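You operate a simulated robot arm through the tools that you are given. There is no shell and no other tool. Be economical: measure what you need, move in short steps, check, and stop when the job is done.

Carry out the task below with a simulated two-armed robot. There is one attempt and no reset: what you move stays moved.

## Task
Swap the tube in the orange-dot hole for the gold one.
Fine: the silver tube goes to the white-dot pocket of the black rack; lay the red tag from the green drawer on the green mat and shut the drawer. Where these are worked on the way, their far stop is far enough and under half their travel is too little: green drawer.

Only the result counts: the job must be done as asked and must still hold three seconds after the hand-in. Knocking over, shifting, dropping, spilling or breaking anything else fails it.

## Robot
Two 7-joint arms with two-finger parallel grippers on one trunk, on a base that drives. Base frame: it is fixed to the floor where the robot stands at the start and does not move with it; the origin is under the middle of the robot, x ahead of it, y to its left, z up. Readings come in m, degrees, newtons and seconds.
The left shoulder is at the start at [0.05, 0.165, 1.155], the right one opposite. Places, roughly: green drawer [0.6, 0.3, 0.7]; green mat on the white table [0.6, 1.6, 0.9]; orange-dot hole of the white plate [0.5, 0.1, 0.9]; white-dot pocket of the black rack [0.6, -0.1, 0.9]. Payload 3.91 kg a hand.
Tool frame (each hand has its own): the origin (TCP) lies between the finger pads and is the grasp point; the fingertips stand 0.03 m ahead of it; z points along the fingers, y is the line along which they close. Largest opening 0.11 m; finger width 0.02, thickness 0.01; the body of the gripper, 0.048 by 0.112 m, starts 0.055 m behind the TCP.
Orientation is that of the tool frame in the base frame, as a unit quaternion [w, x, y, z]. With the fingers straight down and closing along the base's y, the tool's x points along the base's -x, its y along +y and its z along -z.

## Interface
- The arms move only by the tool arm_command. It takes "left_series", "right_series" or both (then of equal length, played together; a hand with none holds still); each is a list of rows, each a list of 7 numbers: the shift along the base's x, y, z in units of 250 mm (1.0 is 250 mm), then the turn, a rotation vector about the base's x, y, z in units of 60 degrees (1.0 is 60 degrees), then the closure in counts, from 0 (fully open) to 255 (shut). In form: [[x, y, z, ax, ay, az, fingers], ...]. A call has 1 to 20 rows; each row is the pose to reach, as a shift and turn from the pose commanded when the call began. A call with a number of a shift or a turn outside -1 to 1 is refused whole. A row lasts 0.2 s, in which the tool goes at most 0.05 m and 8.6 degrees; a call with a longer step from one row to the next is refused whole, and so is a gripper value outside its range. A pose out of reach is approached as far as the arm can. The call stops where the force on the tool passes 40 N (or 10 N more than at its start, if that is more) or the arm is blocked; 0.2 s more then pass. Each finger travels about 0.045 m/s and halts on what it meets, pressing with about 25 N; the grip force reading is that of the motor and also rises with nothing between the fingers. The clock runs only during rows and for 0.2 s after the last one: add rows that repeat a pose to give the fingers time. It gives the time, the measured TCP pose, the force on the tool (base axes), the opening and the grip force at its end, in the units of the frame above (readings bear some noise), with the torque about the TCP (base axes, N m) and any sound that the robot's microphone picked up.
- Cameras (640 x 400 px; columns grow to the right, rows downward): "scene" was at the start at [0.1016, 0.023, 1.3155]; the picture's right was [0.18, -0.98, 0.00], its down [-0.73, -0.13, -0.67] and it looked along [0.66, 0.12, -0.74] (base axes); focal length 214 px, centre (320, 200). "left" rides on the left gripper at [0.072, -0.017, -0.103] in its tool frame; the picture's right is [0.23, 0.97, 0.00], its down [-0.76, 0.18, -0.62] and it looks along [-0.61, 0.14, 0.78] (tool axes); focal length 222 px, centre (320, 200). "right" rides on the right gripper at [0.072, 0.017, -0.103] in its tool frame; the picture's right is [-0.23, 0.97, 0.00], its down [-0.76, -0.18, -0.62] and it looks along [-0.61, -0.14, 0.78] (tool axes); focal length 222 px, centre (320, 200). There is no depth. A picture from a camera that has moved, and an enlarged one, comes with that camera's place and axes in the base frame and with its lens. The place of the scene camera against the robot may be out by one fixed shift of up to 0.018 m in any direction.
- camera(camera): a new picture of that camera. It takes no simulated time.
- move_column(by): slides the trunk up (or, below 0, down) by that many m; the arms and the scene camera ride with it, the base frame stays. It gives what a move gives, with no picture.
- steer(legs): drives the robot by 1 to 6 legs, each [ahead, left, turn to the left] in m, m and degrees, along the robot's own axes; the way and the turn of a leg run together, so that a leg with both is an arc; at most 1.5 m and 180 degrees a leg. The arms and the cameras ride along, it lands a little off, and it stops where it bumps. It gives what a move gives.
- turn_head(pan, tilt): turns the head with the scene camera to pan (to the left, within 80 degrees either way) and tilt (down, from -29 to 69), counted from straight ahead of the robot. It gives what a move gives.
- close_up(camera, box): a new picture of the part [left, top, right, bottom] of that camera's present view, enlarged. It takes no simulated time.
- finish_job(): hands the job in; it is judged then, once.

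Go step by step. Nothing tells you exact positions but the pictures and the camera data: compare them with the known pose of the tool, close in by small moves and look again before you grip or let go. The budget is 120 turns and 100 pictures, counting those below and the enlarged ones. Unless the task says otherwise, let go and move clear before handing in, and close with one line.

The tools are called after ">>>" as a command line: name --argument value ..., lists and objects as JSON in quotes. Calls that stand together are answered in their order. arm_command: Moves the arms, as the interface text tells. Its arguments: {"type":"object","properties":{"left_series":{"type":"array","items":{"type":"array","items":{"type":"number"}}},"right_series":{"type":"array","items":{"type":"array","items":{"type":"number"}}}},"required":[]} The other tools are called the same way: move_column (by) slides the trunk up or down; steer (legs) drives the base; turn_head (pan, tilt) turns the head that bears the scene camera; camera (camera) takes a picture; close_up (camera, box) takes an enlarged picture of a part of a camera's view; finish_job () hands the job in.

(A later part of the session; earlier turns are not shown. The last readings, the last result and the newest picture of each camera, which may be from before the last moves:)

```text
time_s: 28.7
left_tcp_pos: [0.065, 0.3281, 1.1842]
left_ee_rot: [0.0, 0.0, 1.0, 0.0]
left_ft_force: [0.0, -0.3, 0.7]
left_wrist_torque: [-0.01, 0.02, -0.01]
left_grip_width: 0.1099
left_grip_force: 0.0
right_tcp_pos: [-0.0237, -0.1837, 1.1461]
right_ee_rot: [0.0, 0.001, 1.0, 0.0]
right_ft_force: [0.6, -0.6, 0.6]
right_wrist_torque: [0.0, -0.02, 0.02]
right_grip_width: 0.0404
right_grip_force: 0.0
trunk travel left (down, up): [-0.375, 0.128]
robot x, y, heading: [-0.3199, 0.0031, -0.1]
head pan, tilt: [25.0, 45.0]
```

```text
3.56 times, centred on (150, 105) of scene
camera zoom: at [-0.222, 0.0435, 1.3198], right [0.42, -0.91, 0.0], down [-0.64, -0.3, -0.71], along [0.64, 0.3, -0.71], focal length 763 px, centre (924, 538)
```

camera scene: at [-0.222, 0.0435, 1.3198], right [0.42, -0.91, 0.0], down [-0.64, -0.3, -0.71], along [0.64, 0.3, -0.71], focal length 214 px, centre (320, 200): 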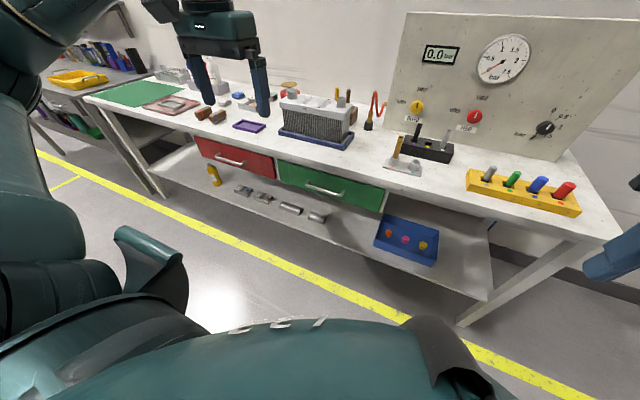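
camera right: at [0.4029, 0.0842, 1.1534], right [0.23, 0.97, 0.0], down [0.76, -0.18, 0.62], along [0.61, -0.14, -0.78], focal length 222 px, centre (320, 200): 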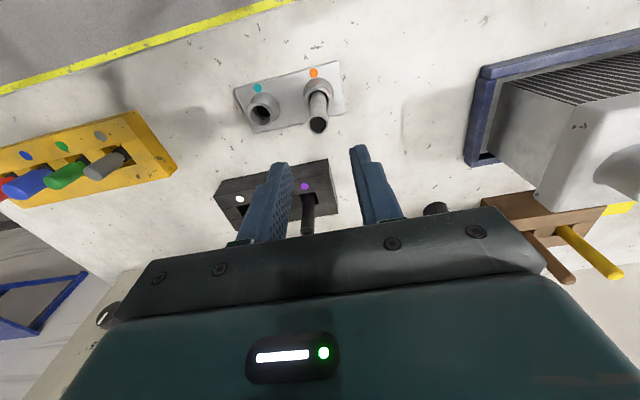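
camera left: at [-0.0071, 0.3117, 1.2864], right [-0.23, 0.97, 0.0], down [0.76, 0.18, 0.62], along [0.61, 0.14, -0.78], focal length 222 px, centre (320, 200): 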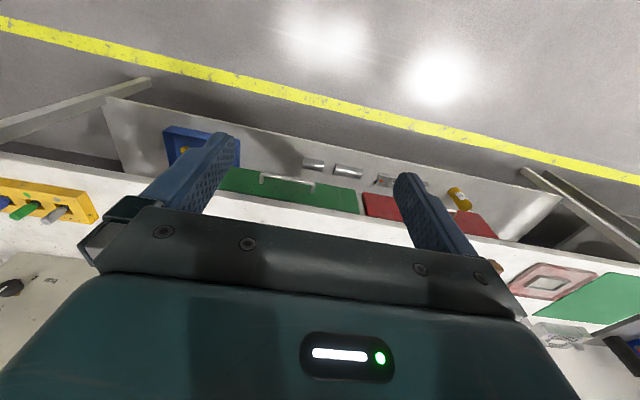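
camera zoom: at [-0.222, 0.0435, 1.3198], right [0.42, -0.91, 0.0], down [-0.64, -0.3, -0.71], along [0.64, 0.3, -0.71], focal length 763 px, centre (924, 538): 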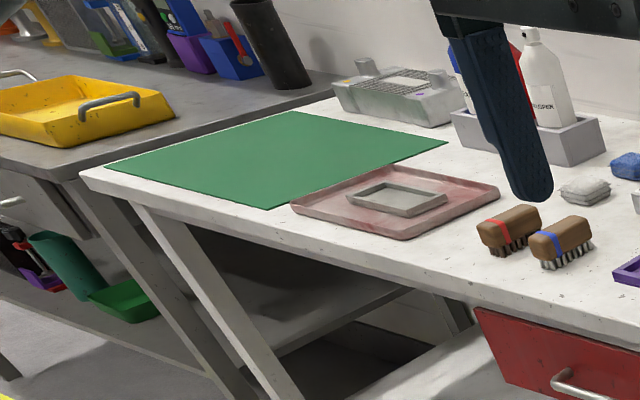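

The handle bar triangulates to about (0.374, 0.30, 0.72) and runs along y. I'll lower the trunk and turn the left hand to point forward with the fingers closing vertically, staying well in front of the bench.

>>> move_column --by -0.2

>>> arm_command --left_series '[[0.02, -0.007, -0.05, 0.077, -0.077, -0.077, 110], [0.04, -0.014, -0.1, 0.154, -0.154, -0.154, 110], [0.06, -0.021, -0.15, 0.231, -0.231, -0.231, 110], [0.08, -0.028, -0.2, 0.308, -0.308, -0.308, 110], [0.1, -0.035, -0.25, 0.385, -0.385, -0.385, 110], [0.12, -0.042, -0.3, 0.462, -0.462, -0.462, 110], [0.14, -0.049, -0.35, 0.539, -0.539, -0.539, 110], [0.16, -0.056, -0.4, 0.616, -0.616, -0.616, 110], [0.18, -0.063, -0.45, 0.693, -0.693, -0.693, 110], [0.2, -0.07, -0.5, 0.77, -0.77, -0.77, 110]]'

```text
time_s: 30.9
left_tcp_pos: [0.0645, 0.3279, 0.9836]
left_ee_rot: [0.0, 0.0, 1.0, 0.0]
left_ft_force: [0.2, -0.7, 0.0]
left_wrist_torque: [0.01, 0.0, 0.02]
left_grip_width: 0.1099
left_grip_force: 0.0
right_tcp_pos: [-0.0234, -0.183, 0.9463]
right_ee_rot: [0.001, 0.0, 1.0, 0.0]
right_ft_force: [-0.2, -0.4, -0.8]
right_wrist_torque: [-0.01, 0.02, 0.03]
right_grip_width: 0.04
right_grip_force: 0.0
trunk travel left (down, up): [-0.175, 0.328]
robot x, y, heading: [-0.3207, -0.003, 0.1]
head pan, tilt: [25.0, 45.0]
```

```text
time_s: 33.1
left_tcp_pos: [0.1155, 0.3097, 0.8587]
left_ee_rot: [0.371, 0.371, 0.765, 0.372]
left_ft_force: [0.7, -1.1, -0.4]
left_wrist_torque: [0.02, 0.0, -0.03]
left_grip_width: 0.0624
left_grip_force: 0.1
right_tcp_pos: [-0.0231, -0.1836, 0.947]
right_ee_rot: [0.0, 0.0, 1.0, 0.0]
right_ft_force: [-0.2, -0.7, -0.6]
right_wrist_torque: [-0.01, 0.0, 0.01]
right_grip_width: 0.04
right_grip_force: 0.0
trunk travel left (down, up): [-0.175, 0.328]
robot x, y, heading: [-0.3218, -0.0003, -0.3]
head pan, tilt: [25.0, 45.0]
```

The arm follows well. I'll finish the turn and move to a pre-grasp 13 cm in front of the handle.

>>> arm_command --left_series '[[0.05, -0.01, -0.1, 0.077, -0.077, -0.077, 110], [0.1, -0.02, -0.2, 0.154, -0.154, -0.154, 110], [0.15, -0.03, -0.3, 0.231, -0.231, -0.231, 110], [0.2, -0.04, -0.4, 0.308, -0.308, -0.308, 110], [0.3, -0.04, -0.5, 0.385, -0.385, -0.385, 110], [0.4, -0.04, -0.556, 0.385, -0.385, -0.385, 110], [0.5, -0.04, -0.556, 0.385, -0.385, -0.385, 110]]'

>>> camera --camera "left"

>>> camera --camera "scene"

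```text
time_s: 34.7
left_tcp_pos: [0.2402, 0.2997, 0.7217]
left_ee_rot: [0.5, 0.5, 0.5, 0.501]
left_ft_force: [0.3, -0.9, 0.4]
left_wrist_torque: [0.0, 0.01, -0.04]
left_grip_width: 0.0627
left_grip_force: 0.1
right_tcp_pos: [-0.0231, -0.1821, 0.9474]
right_ee_rot: [0.0, -0.001, 1.0, 0.001]
right_ft_force: [-0.1, -0.3, 0.1]
right_wrist_torque: [0.02, 0.02, -0.01]
right_grip_width: 0.0404
right_grip_force: 0.0
trunk travel left (down, up): [-0.175, 0.328]
robot x, y, heading: [-0.3191, -0.0003, 0.0]
head pan, tilt: [25.0, 45.0]
```

```text
64 pictures are left
camera left: at [0.1374, 0.3741, 0.7025], right [0.0, 0.23, 0.97], down [-0.62, -0.76, 0.18], along [0.78, -0.61, 0.14], focal length 222 px, centre (320, 200)
```

left: 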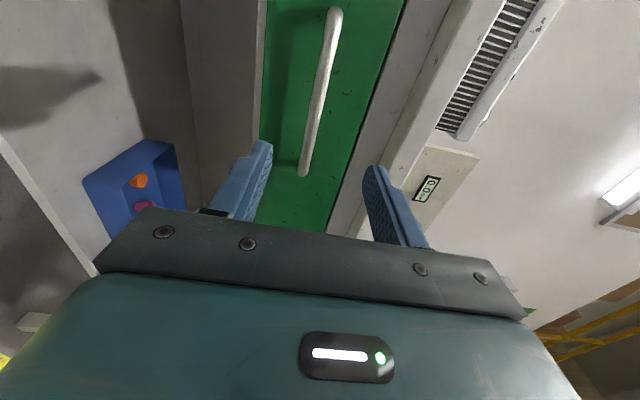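

```text
63 pictures are left
camera scene: at [-0.222, 0.0435, 1.1197], right [0.42, -0.91, 0.0], down [-0.64, -0.3, -0.71], along [0.64, 0.3, -0.71], focal length 214 px, centre (320, 200)
```

scene: 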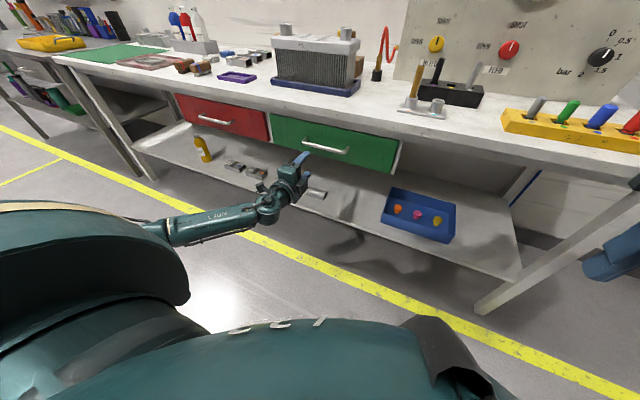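

The bar is at z 0.713, y 0.23 to 0.38. I'll correct the height and advance until the bar is between the pads.

>>> arm_command --left_series '[[0.08, 0.01, -0.032, 0, 0, 0, 110], [0.18, 0.02, -0.032, 0, 0, 0, 110], [0.28, 0.02, -0.032, 0, 0, 0, 110], [0.38, 0.02, -0.032, 0, 0, 0, 110], [0.44, 0.02, -0.032, 0, 0, 0, 110]]'

>>> camera --camera "left"

>>> close_up --camera "scene" --box '[240, 110, 400, 210]'

```text
time_s: 35.9
left_tcp_pos: [0.3497, 0.305, 0.7123]
left_ee_rot: [0.5, 0.5, 0.501, 0.499]
left_ft_force: [-0.8, 0.1, 0.4]
left_wrist_torque: [0.02, -0.01, -0.05]
left_grip_width: 0.0626
left_grip_force: 0.0
right_tcp_pos: [-0.024, -0.1828, 0.9477]
right_ee_rot: [0.0, 0.001, 1.0, 0.0]
right_ft_force: [1.3, 0.2, 0.1]
right_wrist_torque: [-0.01, 0.01, 0.02]
right_grip_width: 0.04
right_grip_force: 0.1
trunk travel left (down, up): [-0.175, 0.328]
robot x, y, heading: [-0.3168, -0.0009, 0.2]
head pan, tilt: [25.0, 45.0]
```

```text
62 pictures are left
camera left: at [0.2467, 0.3779, 0.6939], right [0.0, 0.23, 0.97], down [-0.62, -0.76, 0.18], along [0.78, -0.61, 0.14], focal length 222 px, centre (320, 200)
```

left: 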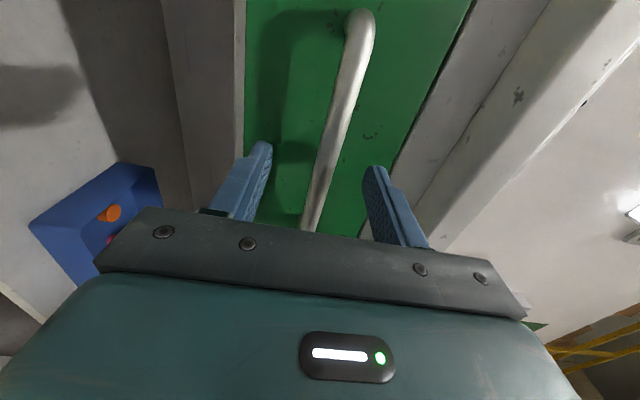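

```text
4.00 times, centred on (320, 160) of scene
camera zoom: at [-0.222, 0.0435, 1.1197], right [0.42, -0.91, 0.0], down [-0.64, -0.3, -0.71], along [0.64, 0.3, -0.71], focal length 858 px, centre (320, 360)
```

zoom: 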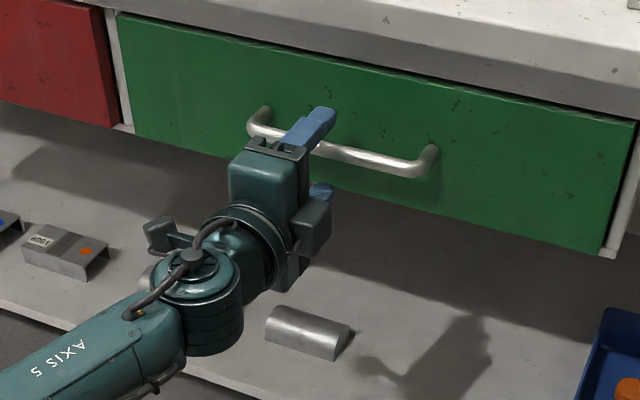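

The bar is between the fingers. I'll advance 12 mm more and close on it.

>>> arm_command --left_series '[[0.024, 0, 0, 0, 0, 0, 110], [0.05, 0, 0, 0, 0, 0, 110], [0.05, 0, 0, 0, 0, 0, 180], [0.05, 0, 0, 0, 0, 0, 240], [0.05, 0, 0, 0, 0, 0, 240], [0.05, 0, 0, 0, 0, 0, 240]]'

>>> camera --camera "left"

```text
time_s: 37.3
left_tcp_pos: [0.3633, 0.3042, 0.7146]
left_ee_rot: [0.501, 0.499, 0.5, 0.501]
left_ft_force: [2.0, 1.2, 8.9]
left_wrist_torque: [-0.03, -0.15, -0.14]
left_grip_width: 0.0136
left_grip_force: 40.0
right_tcp_pos: [-0.0242, -0.1826, 0.9464]
right_ee_rot: [0.0, 0.0, 1.0, -0.001]
right_ft_force: [-0.5, -0.3, -0.1]
right_wrist_torque: [0.03, 0.0, 0.01]
right_grip_width: 0.0403
right_grip_force: 0.0
trunk travel left (down, up): [-0.175, 0.328]
robot x, y, heading: [-0.3215, 0.0021, -0.1]
head pan, tilt: [25.0, 45.0]
```

```text
60 pictures are left
camera left: at [0.2594, 0.3781, 0.6965], right [0.0, 0.23, 0.97], down [-0.62, -0.76, 0.17], along [0.78, -0.61, 0.14], focal length 222 px, centre (320, 200)
```

left: 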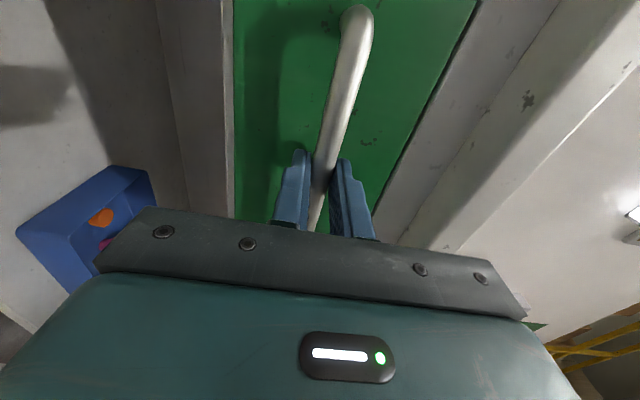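

The bar is gripped. Pulling the drawer out.

>>> arm_command --left_series '[[-0.04, 0, 0.004, 0, 0, 0, 245], [-0.1, 0, 0.004, 0, 0, 0, 245], [-0.18, 0, 0.004, 0, 0, 0, 245], [-0.26, 0, 0.004, 0, 0, 0, 245], [-0.34, 0, 0.004, 0, 0, 0, 245], [-0.42, 0, 0.004, 0, 0, 0, 245], [-0.5, 0, 0.004, 0, 0, 0, 245], [-0.58, 0, 0.004, 0, 0, 0, 245], [-0.66, 0, 0.004, 0, 0, 0, 245], [-0.74, 0, 0.004, 0, 0, 0, 245], [-0.8, 0, 0.004, 0, 0, 0, 245]]'

>>> camera --camera "scene"

```text
time_s: 39.7
left_tcp_pos: [0.1614, 0.305, 0.715]
left_ee_rot: [0.5, 0.5, 0.499, 0.5]
left_ft_force: [-0.1, -10.5, 13.5]
left_wrist_torque: [-0.13, -0.22, 0.41]
left_grip_width: 0.0136
left_grip_force: 45.5
right_tcp_pos: [-0.0245, -0.1832, 0.9468]
right_ee_rot: [0.002, -0.001, 1.0, 0.001]
right_ft_force: [-0.2, 0.5, 0.7]
right_wrist_torque: [0.01, 0.0, 0.0]
right_grip_width: 0.0404
right_grip_force: 0.0
trunk travel left (down, up): [-0.175, 0.328]
robot x, y, heading: [-0.3203, 0.0008, -0.0]
head pan, tilt: [25.0, 45.0]
```

```text
59 pictures are left
camera scene: at [-0.223, 0.0424, 1.12], right [0.42, -0.91, 0.0], down [-0.64, -0.3, -0.71], along [0.64, 0.3, -0.71], focal length 214 px, centre (320, 200)
```

scene: 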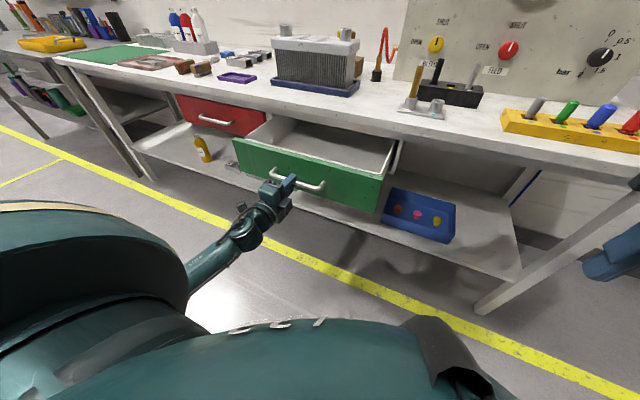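

The drawer is open 0.2 m and still free. I'll pull a bit further toward its stop, then look in.

>>> arm_command --left_series '[[-0.06, 0, 0, 0, 0, 0, 245], [-0.12, 0, 0, 0, 0, 0, 245], [-0.18, 0, 0, 0, 0, 0, 245], [-0.24, 0, 0, 0, 0, 0, 245], [-0.3, 0, 0, 0, 0, 0, 245], [-0.36, 0, 0, 0, 0, 0, 245]]'

>>> close_up --camera "scene" --box '[220, 90, 420, 230]'

```text
time_s: 41.1
left_tcp_pos: [0.0716, 0.3046, 0.7147]
left_ee_rot: [0.499, 0.499, 0.5, 0.502]
left_ft_force: [-1.3, 2.8, 17.1]
left_wrist_torque: [-0.1, -0.27, -0.09]
left_grip_width: 0.0136
left_grip_force: 45.4
right_tcp_pos: [-0.0245, -0.1839, 0.9474]
right_ee_rot: [0.001, 0.0, 1.0, 0.001]
right_ft_force: [0.9, -0.6, -0.7]
right_wrist_torque: [-0.01, 0.0, -0.01]
right_grip_width: 0.0402
right_grip_force: 0.0
trunk travel left (down, up): [-0.175, 0.328]
robot x, y, heading: [-0.3172, -0.0016, 0.1]
head pan, tilt: [25.0, 45.0]
```

```text
2.86 times, centred on (320, 160) of scene
camera zoom: at [-0.223, 0.0431, 1.1199], right [0.42, -0.91, 0.0], down [-0.64, -0.3, -0.71], along [0.64, 0.3, -0.71], focal length 613 px, centre (320, 314)
```

zoom: 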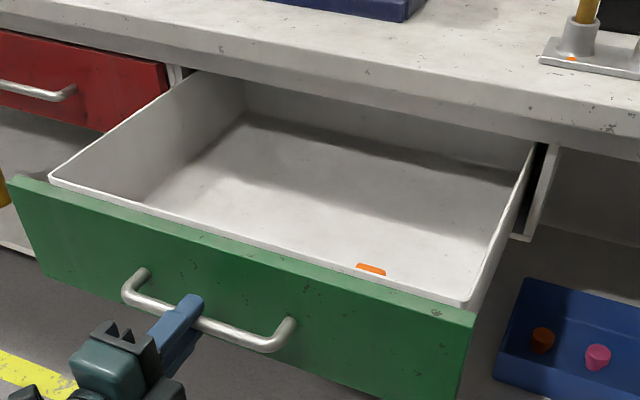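

The drawer is about 0.29 m open and something orange-red peeks out behind its front wall. I'll release the handle, back off, raise the trunk and look inside.

>>> arm_command --left_series '[[0, 0, 0, 0, 0, 0, 200], [0, 0, 0, 0, 0, 0, 140], [0, 0, 0, 0, 0, 0, 100], [0, 0, 0, 0, 0, 0, 100], [-0.08, 0, 0, 0, 0, 0, 100], [-0.2, 0, 0, 0, 0, 0, 100], [-0.28, 0, 0, 0, 0, 0, 100]]'

>>> move_column --by 0.3

>>> turn_head --pan 30 --tilt 55

>>> camera --camera "scene"

```text
time_s: 42.7
left_tcp_pos: [0.0031, 0.3056, 0.7134]
left_ee_rot: [0.5, 0.5, 0.5, 0.5]
left_ft_force: [-0.1, 0.0, 1.1]
left_wrist_torque: [-0.01, -0.01, -0.01]
left_grip_width: 0.0671
left_grip_force: 0.0
right_tcp_pos: [-0.0236, -0.1833, 0.9483]
right_ee_rot: [0.0, 0.0, 1.0, 0.0]
right_ft_force: [-0.1, -0.6, -0.3]
right_wrist_torque: [0.0, 0.02, 0.0]
right_grip_width: 0.04
right_grip_force: 0.0
trunk travel left (down, up): [-0.175, 0.328]
robot x, y, heading: [-0.3194, 0.0013, 0.4]
head pan, tilt: [25.0, 45.0]
```

```text
time_s: 45.7
left_tcp_pos: [0.0023, 0.3062, 1.0129]
left_ee_rot: [0.5, 0.5, 0.5, 0.5]
left_ft_force: [1.1, 0.2, -0.7]
left_wrist_torque: [0.0, 0.01, 0.03]
left_grip_width: 0.0667
left_grip_force: 0.0
right_tcp_pos: [-0.0233, -0.1824, 1.2482]
right_ee_rot: [0.0, -0.001, 1.0, -0.001]
right_ft_force: [-1.0, 0.4, -0.3]
right_wrist_torque: [-0.01, -0.01, 0.03]
right_grip_width: 0.04
right_grip_force: 0.0
trunk travel left (down, up): [-0.475, 0.028]
robot x, y, heading: [-0.3221, -0.0005, 0.1]
head pan, tilt: [25.0, 45.0]
```

```text
time_s: 46.4
left_tcp_pos: [0.0027, 0.3062, 1.0135]
left_ee_rot: [0.5, 0.5, 0.5, 0.5]
left_ft_force: [0.0, 0.0, -0.1]
left_wrist_torque: [-0.02, 0.0, 0.0]
left_grip_width: 0.0667
left_grip_force: 0.1
right_tcp_pos: [-0.025, -0.1834, 1.2466]
right_ee_rot: [0.0, 0.0, 1.0, 0.0]
right_ft_force: [-0.1, 0.0, 0.2]
right_wrist_torque: [-0.04, -0.02, -0.01]
right_grip_width: 0.0403
right_grip_force: 0.1
trunk travel left (down, up): [-0.475, 0.028]
robot x, y, heading: [-0.3178, -0.0016, 0.0]
head pan, tilt: [30.0, 55.0]
```

```text
57 pictures are left
camera scene: at [-0.2333, 0.0451, 1.4064], right [0.5, -0.87, 0.0], down [-0.71, -0.41, -0.57], along [0.5, 0.29, -0.82], focal length 214 px, centre (320, 200)
```

scene: 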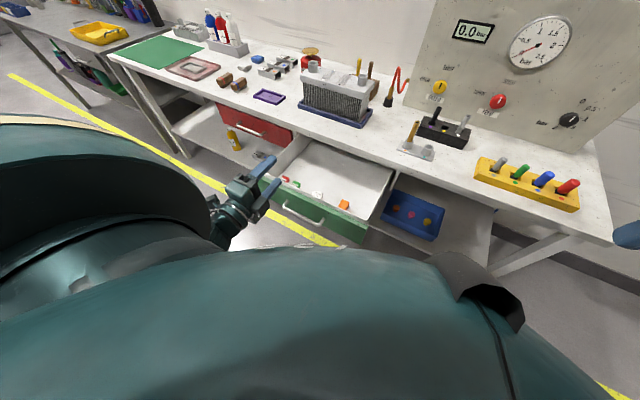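

>>> close_up --camera "scene" --box '[260, 140, 400, 240]'

```text
4.00 times, centred on (330, 190) of scene
camera zoom: at [-0.2333, 0.0451, 1.4064], right [0.5, -0.87, 0.0], down [-0.71, -0.41, -0.57], along [0.5, 0.29, -0.82], focal length 858 px, centre (280, 240)
```

zoom: 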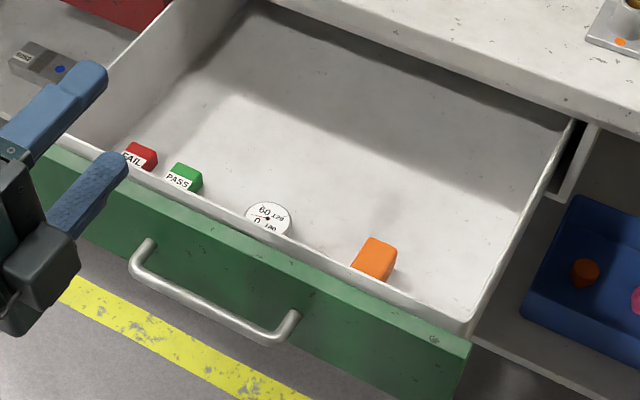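

A red FAIL tag lies at the left end of the drawer near (0.22, 0.48), beside green PASS, a dial and an orange block. I'll turn the left hand back to pointing down and bring it above the tag.

>>> arm_command --left_series '[[0.03, 0.05, 0, -0.077, 0.077, 0.077, 100], [0.06, 0.1, 0, -0.154, 0.154, 0.154, 100], [0.09, 0.15, 0, -0.231, 0.231, 0.231, 100], [0.12, 0.2, 0, -0.308, 0.308, 0.308, 100], [0.15, 0.25, 0, -0.385, 0.385, 0.385, 100], [0.2, 0.3, 0, -0.462, 0.462, 0.462, 100], [0.25, 0.35, 0, -0.539, 0.539, 0.539, 100], [0.3, 0.4, 0, -0.616, 0.616, 0.616, 100], [0.35, 0.45, 0, -0.693, 0.693, 0.693, 100], [0.4, 0.5, 0, -0.77, 0.77, 0.77, 100]]'

>>> arm_command --left_series '[[0.06, 0.04, 0, -0.077, 0.077, 0.077, 100], [0.12, 0.08, 0, -0.154, 0.154, 0.154, 100], [0.18, 0.12, -0.05, -0.231, 0.231, 0.231, 100], [0.24, 0.16, -0.1, -0.308, 0.308, 0.308, 100], [0.3, 0.18, -0.15, -0.385, 0.385, 0.385, 100], [0.36, 0.18, -0.2, -0.385, 0.385, 0.385, 100]]'

>>> camera --camera "left"

```text
time_s: 48.6
left_tcp_pos: [0.1037, 0.4303, 1.0114]
left_ee_rot: [0.196, 0.197, 0.94, 0.197]
left_ft_force: [0.4, -0.3, 0.7]
left_wrist_torque: [0.03, 0.02, -0.02]
left_grip_width: 0.0666
left_grip_force: 0.0
right_tcp_pos: [-0.0237, -0.1832, 1.247]
right_ee_rot: [0.0, 0.0, 1.0, 0.0]
right_ft_force: [-0.1, 0.1, -0.7]
right_wrist_torque: [-0.02, 0.02, 0.03]
right_grip_width: 0.0402
right_grip_force: 0.0
trunk travel left (down, up): [-0.475, 0.028]
robot x, y, heading: [-0.3188, -0.0031, 0.2]
head pan, tilt: [30.0, 55.0]
```

```text
time_s: 50.0
left_tcp_pos: [0.1922, 0.4757, 0.9637]
left_ee_rot: [-0.001, -0.001, 1.0, -0.001]
left_ft_force: [0.4, 0.2, -0.5]
left_wrist_torque: [-0.03, 0.01, -0.03]
left_grip_width: 0.0671
left_grip_force: 0.0
right_tcp_pos: [-0.0239, -0.1829, 1.2471]
right_ee_rot: [0.0, 0.0, 1.0, 0.0]
right_ft_force: [0.0, 0.2, -0.3]
right_wrist_torque: [0.01, -0.03, -0.01]
right_grip_width: 0.0404
right_grip_force: 0.1
trunk travel left (down, up): [-0.475, 0.028]
robot x, y, heading: [-0.3228, 0.0045, 0.1]
head pan, tilt: [30.0, 55.0]
```

```text
55 pictures are left
camera left: at [0.1205, 0.459, 1.0657], right [-0.23, 0.97, 0.0], down [0.76, 0.18, 0.62], along [0.61, 0.14, -0.78], focal length 222 px, centre (320, 200)
```

left: 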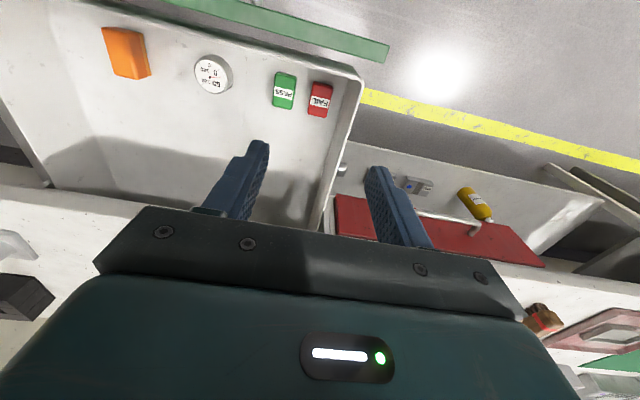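

The red tag triangulates to (0.218, 0.481), top about z 0.685. I'll move above it with a 50 mm opening and look closer.

>>> arm_command --left_series '[[0.05, 0.01, -0.15, 0, 0, 0, 135], [0.1, 0.02, -0.3, 0, 0, 0, 135], [0.104, 0.02, -0.45, 0, 0, 0, 135], [0.104, 0.02, -0.6, 0, 0, 0, 135], [0.104, 0.02, -0.64, 0, 0, 0, 135]]'

>>> close_up --camera "left" --box '[220, 40, 420, 240]'

```text
time_s: 51.2
left_tcp_pos: [0.2195, 0.4821, 0.8037]
left_ee_rot: [0.0, 0.0, 1.0, 0.0]
left_ft_force: [-0.1, -0.2, 0.2]
left_wrist_torque: [0.01, -0.02, -0.01]
left_grip_width: 0.0516
left_grip_force: 0.1
right_tcp_pos: [-0.0234, -0.1825, 1.2473]
right_ee_rot: [0.0, -0.001, 1.0, 0.0]
right_ft_force: [-0.1, 0.7, 0.3]
right_wrist_torque: [0.01, -0.03, -0.02]
right_grip_width: 0.0402
right_grip_force: 0.0
trunk travel left (down, up): [-0.475, 0.028]
robot x, y, heading: [-0.3195, 0.0028, -0.1]
head pan, tilt: [30.0, 55.0]
```

```text
2.00 times, centred on (320, 140) of left
camera zoom: at [0.1471, 0.4649, 0.9065], right [-0.23, 0.97, 0.0], down [0.76, 0.18, 0.62], along [0.61, 0.14, -0.78], focal length 444 px, centre (320, 320)
```

zoom: 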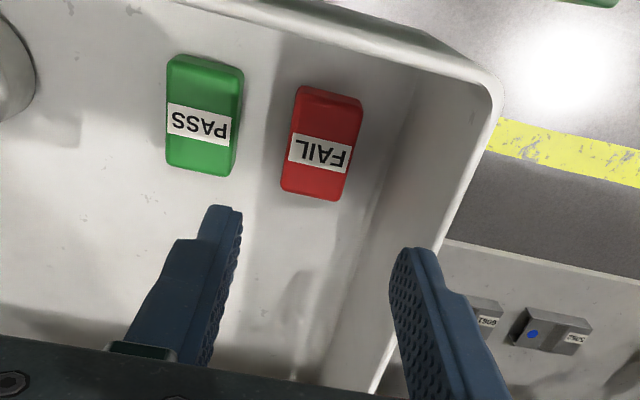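

The red tag is about 15 mm from the side wall and 12 mm from the front wall, so the gripper body would hit the wall in a straight grasp. I'll turn the hand 90 degrees, press lightly on the tag with closed fingertips and drag it inward where there's room.

>>> arm_command --left_series '[[0, 0, 0.1, 0, 0, -0.14, 180], [0, 0, 0.2, 0, 0, -0.28, 230], [0, 0, 0.2, 0, 0, -0.42, 255], [0, 0, 0.2, 0, 0, -0.56, 255], [0, 0, 0.2, 0, 0, -0.7, 255], [0, 0, 0.2, 0, 0, -0.84, 255], [0, 0, 0.2, 0, 0, -0.98, 255]]'

>>> arm_command --left_series '[[0, 0, 0, 0, 0, -0.14, 255], [0.03, 0, 0, 0, 0, -0.28, 255], [0.06, 0, -0.05, 0, 0, -0.42, 255], [0.06, 0, -0.15, 0, 0, -0.52, 255], [0.06, 0, -0.2, 0, 0, -0.52, 255]]'

>>> camera --camera "left"

>>> close_up --camera "scene" --box '[260, 110, 400, 240]'

```text
time_s: 52.8
left_tcp_pos: [0.219, 0.4807, 0.8541]
left_ee_rot: [0.0, 0.493, 0.87, 0.0]
left_ft_force: [0.0, 0.5, -0.1]
left_wrist_torque: [-0.01, 0.0, 0.02]
left_grip_width: 0.0
left_grip_force: 25.3
right_tcp_pos: [-0.023, -0.1838, 1.2466]
right_ee_rot: [0.0, 0.0, 1.0, 0.001]
right_ft_force: [-0.4, -0.2, 0.3]
right_wrist_torque: [0.0, -0.04, 0.01]
right_grip_width: 0.0402
right_grip_force: 0.1
trunk travel left (down, up): [-0.475, 0.028]
robot x, y, heading: [-0.3219, -0.0013, -0.1]
head pan, tilt: [30.0, 55.0]
```

```text
time_s: 54.0
left_tcp_pos: [0.2283, 0.4758, 0.8116]
left_ee_rot: [0.0, 0.708, 0.707, 0.0]
left_ft_force: [-0.2, 0.5, -0.1]
left_wrist_torque: [0.0, -0.02, -0.02]
left_grip_width: 0.0
left_grip_force: 25.0
left hand out of reach, approached as far as the arm can: row 4, 5
right_tcp_pos: [-0.025, -0.1838, 1.246]
right_ee_rot: [0.0, 0.0, 1.0, 0.0]
right_ft_force: [-0.1, 0.2, 0.3]
right_wrist_torque: [0.0, 0.01, 0.01]
right_grip_width: 0.0402
right_grip_force: 0.1
trunk travel left (down, up): [-0.475, 0.028]
robot x, y, heading: [-0.3216, 0.0001, -0.2]
head pan, tilt: [30.0, 55.0]
```

```text
53 pictures are left
camera left: at [0.2115, 0.5497, 0.9144], right [0.97, 0.23, 0.0], down [0.18, -0.76, 0.62], along [0.14, -0.61, -0.78], focal length 222 px, centre (320, 200)
```

left: 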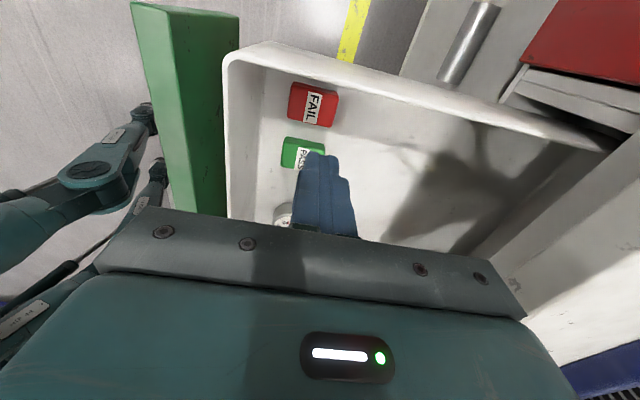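

```text
3.08 times, centred on (330, 175) of scene
camera zoom: at [-0.2333, 0.0451, 1.4063], right [0.5, -0.87, 0.0], down [-0.71, -0.41, -0.57], along [0.5, 0.29, -0.82], focal length 660 px, centre (289, 277)
```

zoom: 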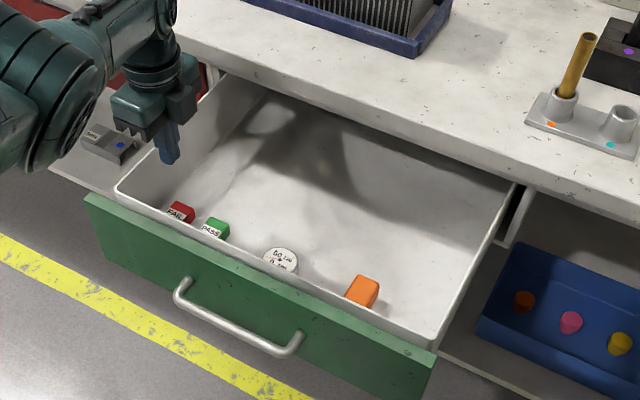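

The trunk is too high for this reach. I'll raise the hand, lower the trunk 0.2 m, and look again above the tag.

>>> arm_command --left_series '[[0, 0, 0.2, 0, 0, 0, 255], [0.01, 0.01, 0.4, 0, 0, 0, 255], [0.02, 0.02, 0.56, 0, 0, 0, 255]]'

>>> move_column --by -0.2

>>> close_up --camera "left" --box '[220, 20, 420, 220]'

```text
refused: row 2 steps farther than a row can; nothing moved
```

```text
time_s: 55.3
left_tcp_pos: [0.2425, 0.4762, 0.7093]
left_ee_rot: [0.012, 0.707, 0.707, 0.014]
left_ft_force: [0.8, -3.9, 19.0]
left_wrist_torque: [-0.15, -0.01, 0.08]
left_grip_width: 0.0002
left_grip_force: 25.2
right_tcp_pos: [-0.0242, -0.1838, 1.1284]
right_ee_rot: [0.0, 0.0, 1.0, 0.0]
right_ft_force: [-0.9, -0.3, 1.0]
right_wrist_torque: [-0.06, 0.02, 0.02]
right_grip_width: 0.0402
right_grip_force: 0.0
trunk travel left (down, up): [-0.358, 0.145]
robot x, y, heading: [-0.3185, 0.0014, 0.1]
head pan, tilt: [30.0, 55.0]
stopped: the force on the tool passed its limit (the readings are from after the stop); the commanded pose is now the measured one
```

```text
2.00 times, centred on (320, 120) of left
camera zoom: at [0.2212, 0.5494, 0.8113], right [0.97, 0.23, 0.04], down [0.15, -0.76, 0.63], along [0.17, -0.61, -0.78], focal length 444 px, centre (320, 360)
```

zoom: 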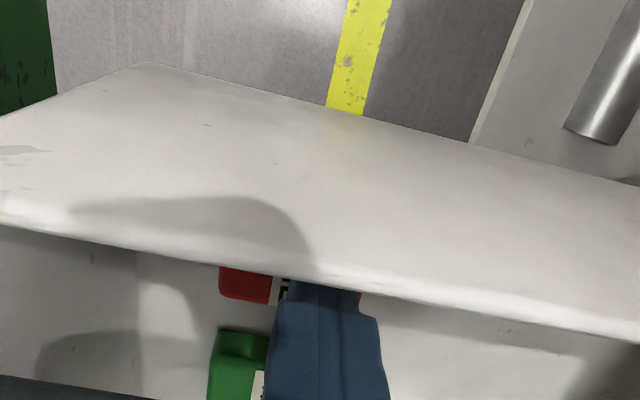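

The hand refused to rise (step too long), so the column set the closed fingertips down on the tag with 19 N. It was gentle and roughly what I'd planned. I'll lift off and check the tag.

>>> arm_command --left_series '[[0, 0, 0.08, 0, 0, 0, 255], [0, 0, 0.24, 0, 0, 0, 255], [0, 0, 0.4, 0, 0, 0, 255]]'

>>> close_up --camera "left" --box '[220, 20, 420, 220]'

>>> close_up --camera "scene" --box '[240, 70, 380, 200]'

```text
time_s: 56.1
left_tcp_pos: [0.2369, 0.4772, 0.8063]
left_ee_rot: [0.008, 0.707, 0.707, 0.009]
left_ft_force: [0.7, -0.9, -0.3]
left_wrist_torque: [0.0, 0.02, -0.01]
left_grip_width: 0.0001
left_grip_force: 24.6
right_tcp_pos: [-0.0237, -0.1828, 1.1301]
right_ee_rot: [-0.001, 0.0, 1.0, 0.0]
right_ft_force: [-0.1, 0.1, -0.4]
right_wrist_torque: [-0.02, 0.0, -0.03]
right_grip_width: 0.0401
right_grip_force: 0.1
trunk travel left (down, up): [-0.358, 0.145]
robot x, y, heading: [-0.3172, -0.0024, -0.1]
head pan, tilt: [30.0, 55.0]
```

```text
2.00 times, centred on (320, 120) of left
camera zoom: at [0.2173, 0.5511, 0.9071], right [0.97, 0.23, 0.02], down [0.16, -0.76, 0.63], along [0.16, -0.61, -0.78], focal length 444 px, centre (320, 360)
```

zoom: 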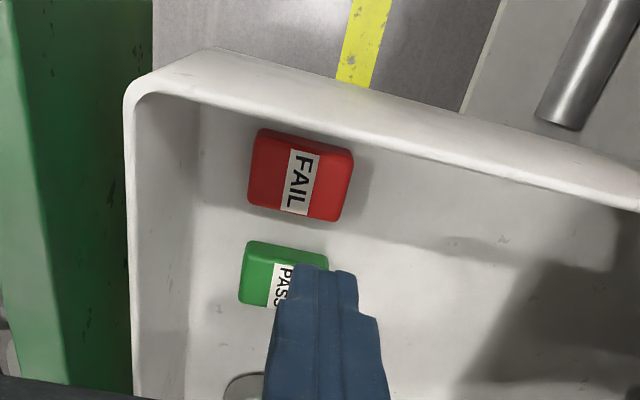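

```text
3.08 times, centred on (310, 135) of scene
camera zoom: at [-0.2335, 0.045, 1.289], right [0.5, -0.87, 0.0], down [-0.71, -0.41, -0.57], along [0.5, 0.29, -0.82], focal length 660 px, centre (351, 400)
```

zoom: 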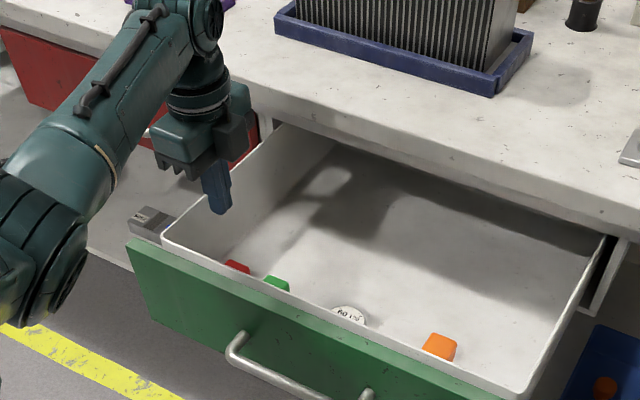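

The tag is at x 0.206 to 0.251, y 0.466 to 0.501, with its top near z 0.68. The front wall inner face is at x 0.176, so there's room to grip along x with the hand centred at x 0.245. I'll open to 90 mm and line up.

>>> arm_command --left_series '[[0.032, 0.025, 0, 0, 0, 0, 200], [0.032, 0.025, 0, 0, 0, 0, 120], [0.032, 0.025, 0, 0, 0, 0, 46], [0.032, 0.025, 0, 0, 0, 0, 46], [0.032, 0.025, 0, 0, 0, 0, 46]]'

>>> close_up --camera "left" --box '[220, 20, 420, 220]'

```text
time_s: 57.3
left_tcp_pos: [0.2458, 0.485, 0.8054]
left_ee_rot: [0.008, 0.707, 0.707, 0.009]
left_ft_force: [0.4, -0.5, 0.7]
left_wrist_torque: [0.0, -0.01, -0.02]
left_grip_width: 0.0904
left_grip_force: 0.0
right_tcp_pos: [-0.024, -0.1827, 1.13]
right_ee_rot: [0.0, 0.0, 1.0, -0.001]
right_ft_force: [-0.8, -0.6, 0.1]
right_wrist_torque: [0.0, 0.01, -0.01]
right_grip_width: 0.0402
right_grip_force: 0.1
trunk travel left (down, up): [-0.358, 0.145]
robot x, y, heading: [-0.3164, -0.0027, 0.2]
head pan, tilt: [30.0, 55.0]
```

```text
2.00 times, centred on (320, 120) of left
camera zoom: at [0.2253, 0.5583, 0.9069], right [0.97, 0.23, 0.03], down [0.16, -0.76, 0.63], along [0.16, -0.61, -0.78], focal length 444 px, centre (320, 360)
```

zoom: 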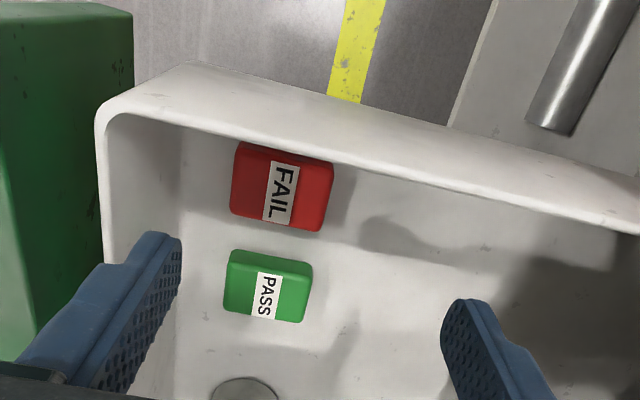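

Aligned: both fingers straddle the tag with clearance to the front wall. Descending slowly.

>>> arm_command --left_series '[[0, 0, -0.12, 0, 0, 0, 46], [0, 0, -0.24, 0, 0, 0, 46], [0, 0, -0.32, 0, 0, 0, 46], [0, 0, -0.36, 0, 0, 0, 46], [0, 0, -0.39, 0, 0, 0, 46], [0, 0, -0.41, 0, 0, 0, 46], [0, 0, -0.425, 0, 0, 0, 46]]'

>>> camera --camera "left"

```text
time_s: 58.9
left_tcp_pos: [0.2379, 0.4777, 0.707]
left_ee_rot: [0.008, 0.707, 0.707, 0.01]
left_ft_force: [1.0, 0.7, 0.4]
left_wrist_torque: [-0.03, 0.03, 0.01]
left_grip_width: 0.0902
left_grip_force: 0.1
left hand out of reach, approached as far as the arm can: row 4, 5, 6, 7
right_tcp_pos: [-0.024, -0.183, 1.1292]
right_ee_rot: [0.0, 0.0, 1.0, 0.0]
right_ft_force: [0.2, -0.7, 0.5]
right_wrist_torque: [0.01, -0.03, -0.02]
right_grip_width: 0.0404
right_grip_force: 0.0
trunk travel left (down, up): [-0.358, 0.145]
robot x, y, heading: [-0.3189, 0.0019, -0.1]
head pan, tilt: [30.0, 55.0]
```

```text
47 pictures are left
camera left: at [0.2188, 0.5517, 0.8089], right [0.97, 0.23, 0.03], down [0.16, -0.76, 0.63], along [0.16, -0.61, -0.78], focal length 222 px, centre (320, 200)
```

left: 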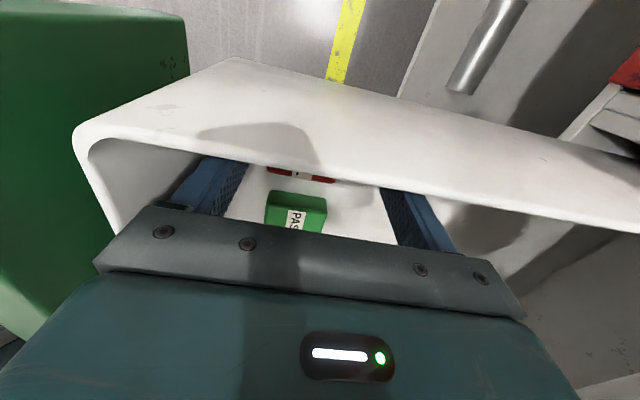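

Out of reach again at this height. I'll lift the hand properly first, then lower the trunk by 0.12.

>>> arm_command --left_series '[[0, 0, 0.12, 0, 0, 0, 46], [0, 0, 0.24, 0, 0, 0, 46], [0, 0, 0.4, 0, 0, 0, 46], [0, 0, 0.56, 0, 0, 0, 46], [0, 0, 0.72, 0, 0, 0, 46]]'

```text
time_s: 60.1
left_tcp_pos: [0.2388, 0.4773, 0.8893]
left_ee_rot: [0.008, 0.707, 0.707, 0.011]
left_ft_force: [0.3, -0.3, -0.7]
left_wrist_torque: [0.04, 0.0, 0.0]
left_grip_width: 0.09
left_grip_force: 0.1
right_tcp_pos: [-0.025, -0.1827, 1.1292]
right_ee_rot: [0.0, 0.001, 1.0, 0.0]
right_ft_force: [0.2, 0.7, 0.0]
right_wrist_torque: [-0.01, -0.01, 0.01]
right_grip_width: 0.0402
right_grip_force: 0.0
trunk travel left (down, up): [-0.358, 0.145]
robot x, y, heading: [-0.32, 0.0015, -0.0]
head pan, tilt: [30.0, 55.0]
```

>>> move_column --by -0.12

>>> arm_command --left_series '[[0.028, 0.028, 0, -0.015, -0.015, 0, 46], [0.028, 0.028, -0.06, -0.015, -0.015, 0, 46], [0.028, 0.028, -0.12, -0.015, -0.015, 0, 46], [0.028, 0.028, -0.18, -0.015, -0.015, 0, 46]]'

>>> close_up --camera "left" --box '[170, 80, 470, 230]'

```text
time_s: 61.6
left_tcp_pos: [0.2387, 0.4778, 0.7674]
left_ee_rot: [0.009, 0.707, 0.707, 0.009]
left_ft_force: [-0.1, 0.8, -0.1]
left_wrist_torque: [0.02, -0.02, 0.0]
left_grip_width: 0.0903
left_grip_force: 0.1
right_tcp_pos: [-0.0237, -0.1819, 1.009]
right_ee_rot: [0.001, 0.0, 1.0, 0.0]
right_ft_force: [-0.2, -0.4, -0.3]
right_wrist_torque: [0.03, 0.01, 0.01]
right_grip_width: 0.0401
right_grip_force: 0.1
trunk travel left (down, up): [-0.238, 0.265]
robot x, y, heading: [-0.3207, 0.0035, 0.2]
head pan, tilt: [30.0, 55.0]
```

```text
time_s: 62.6
left_tcp_pos: [0.2466, 0.4845, 0.7236]
left_ee_rot: [0.019, 0.707, 0.707, 0.011]
left_ft_force: [-0.3, -0.3, 0.3]
left_wrist_torque: [-0.04, 0.01, 0.01]
left_grip_width: 0.09
left_grip_force: 0.1
right_tcp_pos: [-0.0225, -0.1824, 1.0099]
right_ee_rot: [0.0, 0.0, 1.0, 0.0]
right_ft_force: [0.3, -0.7, -0.8]
right_wrist_torque: [0.0, 0.03, 0.02]
right_grip_width: 0.0401
right_grip_force: 0.1
trunk travel left (down, up): [-0.238, 0.265]
robot x, y, heading: [-0.3189, 0.006, -0.0]
head pan, tilt: [30.0, 55.0]
```

```text
2.13 times, centred on (320, 155) of left
camera zoom: at [0.2257, 0.5591, 0.824], right [0.97, 0.23, 0.04], down [0.15, -0.75, 0.64], along [0.17, -0.62, -0.77], focal length 474 px, centre (320, 296)
```

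zoom: 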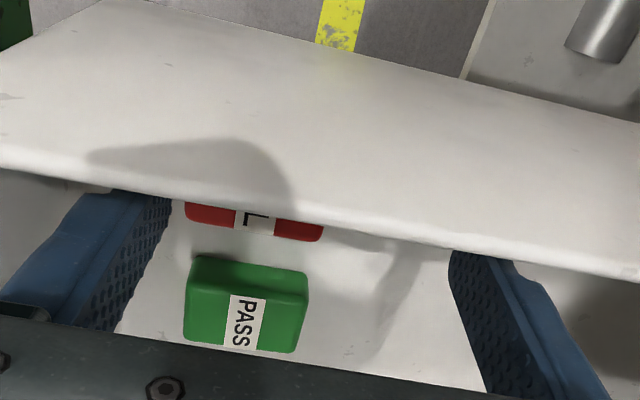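

Still straddling the tag. I'll correct the slight tilt and descend the last 24 mm gently, then close.

>>> arm_command --left_series '[[0, 0, -0.03, 0.026, 0.026, 0, 46], [0, 0, -0.05, 0.026, 0.026, 0, 46], [0, 0, -0.066, 0.026, 0.026, 0, 46], [0, 0, -0.082, 0.026, 0.026, 0, 46], [0, 0, -0.094, 0.026, 0.026, 0, 46]]'

```text
time_s: 63.8
left_tcp_pos: [0.2466, 0.4858, 0.6995]
left_ee_rot: [0.0, 0.707, 0.707, 0.009]
left_ft_force: [-0.1, -0.3, -0.3]
left_wrist_torque: [0.01, 0.05, -0.02]
left_grip_width: 0.0902
left_grip_force: 0.1
right_tcp_pos: [-0.0232, -0.1824, 1.0096]
right_ee_rot: [0.0, 0.0, 1.0, 0.001]
right_ft_force: [0.6, -0.7, -0.7]
right_wrist_torque: [-0.01, -0.01, -0.02]
right_grip_width: 0.0399
right_grip_force: 0.1
trunk travel left (down, up): [-0.238, 0.265]
robot x, y, heading: [-0.316, -0.0002, -0.1]
head pan, tilt: [30.0, 55.0]
```

>>> arm_command --left_series '[[0, 0, -0.01, 0, 0, 0, 46], [0, 0, -0.016, 0, 0, 0, 46], [0, 0, -0.016, 0, 0, 0, 110], [0, 0, -0.016, 0, 0, 0, 150], [0, 0, -0.016, 0, 0, 0, 180], [0, 0, -0.016, 0, 0, 0, 200], [0, 0, -0.016, 0, 0, 0, 200], [0, 0, -0.016, 0, 0, 0, 200]]'

>>> close_up --camera "left" --box '[170, 80, 470, 230]'

```text
time_s: 65.6
left_tcp_pos: [0.247, 0.4849, 0.6948]
left_ee_rot: [0.001, 0.708, 0.706, 0.011]
left_ft_force: [0.0, -0.3, 0.7]
left_wrist_torque: [0.01, 0.02, 0.0]
left_grip_width: 0.049
left_grip_force: 25.0
right_tcp_pos: [-0.0239, -0.1823, 1.009]
right_ee_rot: [0.001, 0.0, 1.0, 0.0]
right_ft_force: [0.0, 0.4, -0.5]
right_wrist_torque: [0.02, -0.02, -0.01]
right_grip_width: 0.0401
right_grip_force: 0.0
trunk travel left (down, up): [-0.238, 0.265]
robot x, y, heading: [-0.3213, 0.0037, -0.0]
head pan, tilt: [30.0, 55.0]
```

```text
2.13 times, centred on (320, 155) of left
camera zoom: at [0.2282, 0.5564, 0.7987], right [0.97, 0.23, 0.02], down [0.17, -0.77, 0.62], along [0.15, -0.6, -0.79], focal length 474 px, centre (320, 296)
```

zoom: 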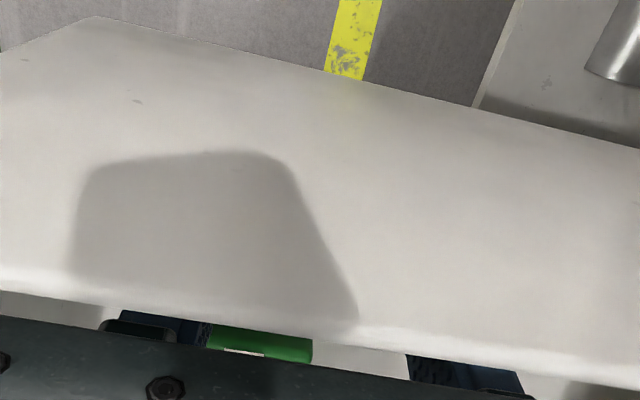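

Gripped something 49 mm wide, which matches the tag. Lifting out and checking.

>>> arm_command --left_series '[[0, 0, 0.04, 0, 0, 0, 205], [0, 0, 0.12, 0, 0, 0, 205], [0, 0, 0.26, 0, 0, 0, 205], [0, 0, 0.42, 0, 0, 0, 205], [0, 0, 0.58, 0, 0, 0, 205], [0, 0, 0.74, 0, 0, 0, 205], [0, 0, 0.9, 0, 0, 0, 205], [0, 0, 1.0, 0, 0, 0, 205]]'

>>> camera --camera "left"

>>> camera --camera "scene"

```text
time_s: 67.4
left_tcp_pos: [0.2449, 0.4856, 0.9466]
left_ee_rot: [0.0, 0.708, 0.707, 0.009]
left_ft_force: [-0.3, -0.4, 0.3]
left_wrist_torque: [-0.01, 0.01, -0.02]
left_grip_width: 0.0489
left_grip_force: 25.2
right_tcp_pos: [-0.0238, -0.1842, 1.0088]
right_ee_rot: [0.0, 0.0, 1.0, 0.0]
right_ft_force: [0.3, -0.1, 0.1]
right_wrist_torque: [0.03, 0.0, -0.01]
right_grip_width: 0.0401
right_grip_force: 0.1
trunk travel left (down, up): [-0.238, 0.265]
robot x, y, heading: [-0.3209, -0.0021, 0.1]
head pan, tilt: [30.0, 55.0]
```

```text
44 pictures are left
camera left: at [0.2271, 0.5572, 1.0498], right [0.97, 0.23, 0.02], down [0.17, -0.77, 0.62], along [0.15, -0.6, -0.79], focal length 222 px, centre (320, 200)
```

left: 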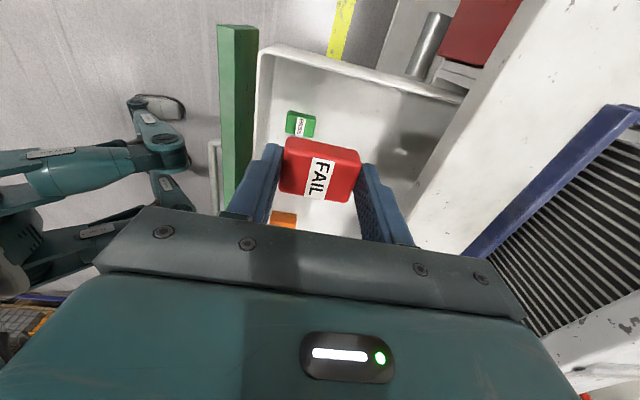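

```text
43 pictures are left
camera scene: at [-0.2333, 0.0451, 1.169], right [0.5, -0.87, 0.0], down [-0.71, -0.41, -0.57], along [0.5, 0.29, -0.82], focal length 214 px, centre (320, 200)
```

scene: 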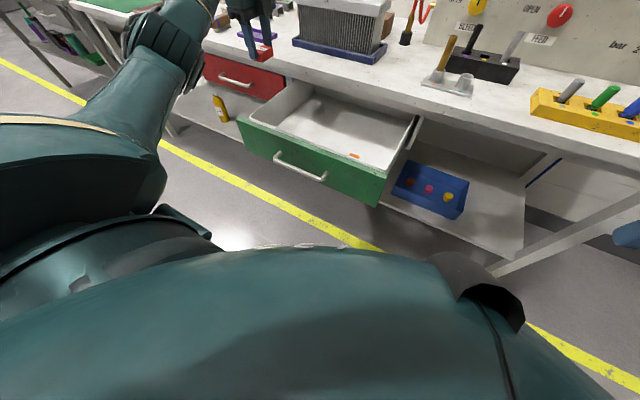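

The red FAIL tag is held. Next I'll slide the base left 0.45 m so the right arm is square with the drawer and can push it shut while the left keeps the tag.

>>> steer --legs '[[0, 0.45, 0]]'

>>> turn_head --pan -15 --tilt 50

>>> camera --camera "scene"

```text
time_s: 70.1
left_tcp_pos: [0.2503, 0.9285, 0.947]
left_ee_rot: [0.0, 0.709, 0.705, 0.011]
left_ft_force: [-0.8, 0.5, -0.9]
left_wrist_torque: [-0.02, 0.01, 0.01]
left_grip_width: 0.0487
left_grip_force: 24.2
right_tcp_pos: [-0.0238, 0.2625, 1.0091]
right_ee_rot: [0.0, 0.003, 1.0, 0.0]
right_ft_force: [-0.3, 0.4, -0.3]
right_wrist_torque: [0.04, -0.02, 0.01]
right_grip_width: 0.0401
right_grip_force: 0.1
trunk travel left (down, up): [-0.238, 0.265]
robot x, y, heading: [-0.3152, 0.4486, -0.6]
head pan, tilt: [30.0, 55.0]
```

```text
time_s: 71.2
left_tcp_pos: [0.2497, 0.9287, 0.9459]
left_ee_rot: [0.001, 0.709, 0.705, 0.01]
left_ft_force: [-0.1, -1.1, -0.5]
left_wrist_torque: [-0.02, 0.0, 0.01]
left_grip_width: 0.0489
left_grip_force: 24.5
right_tcp_pos: [-0.0233, 0.2638, 1.01]
right_ee_rot: [0.0, 0.003, 1.0, 0.001]
right_ft_force: [0.1, -0.2, 0.0]
right_wrist_torque: [-0.01, 0.01, 0.03]
right_grip_width: 0.0404
right_grip_force: 0.0
trunk travel left (down, up): [-0.238, 0.265]
robot x, y, heading: [-0.3186, 0.4503, -0.4]
head pan, tilt: [-15.0, 50.0]
```

```text
42 pictures are left
camera scene: at [-0.2199, 0.4363, 1.1756], right [-0.26, -0.96, 0.0], down [-0.74, 0.2, -0.64], along [0.62, -0.17, -0.77], focal length 214 px, centre (320, 200)
```

scene: 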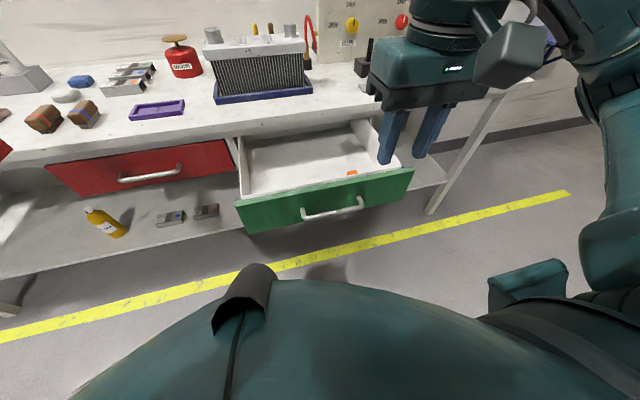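

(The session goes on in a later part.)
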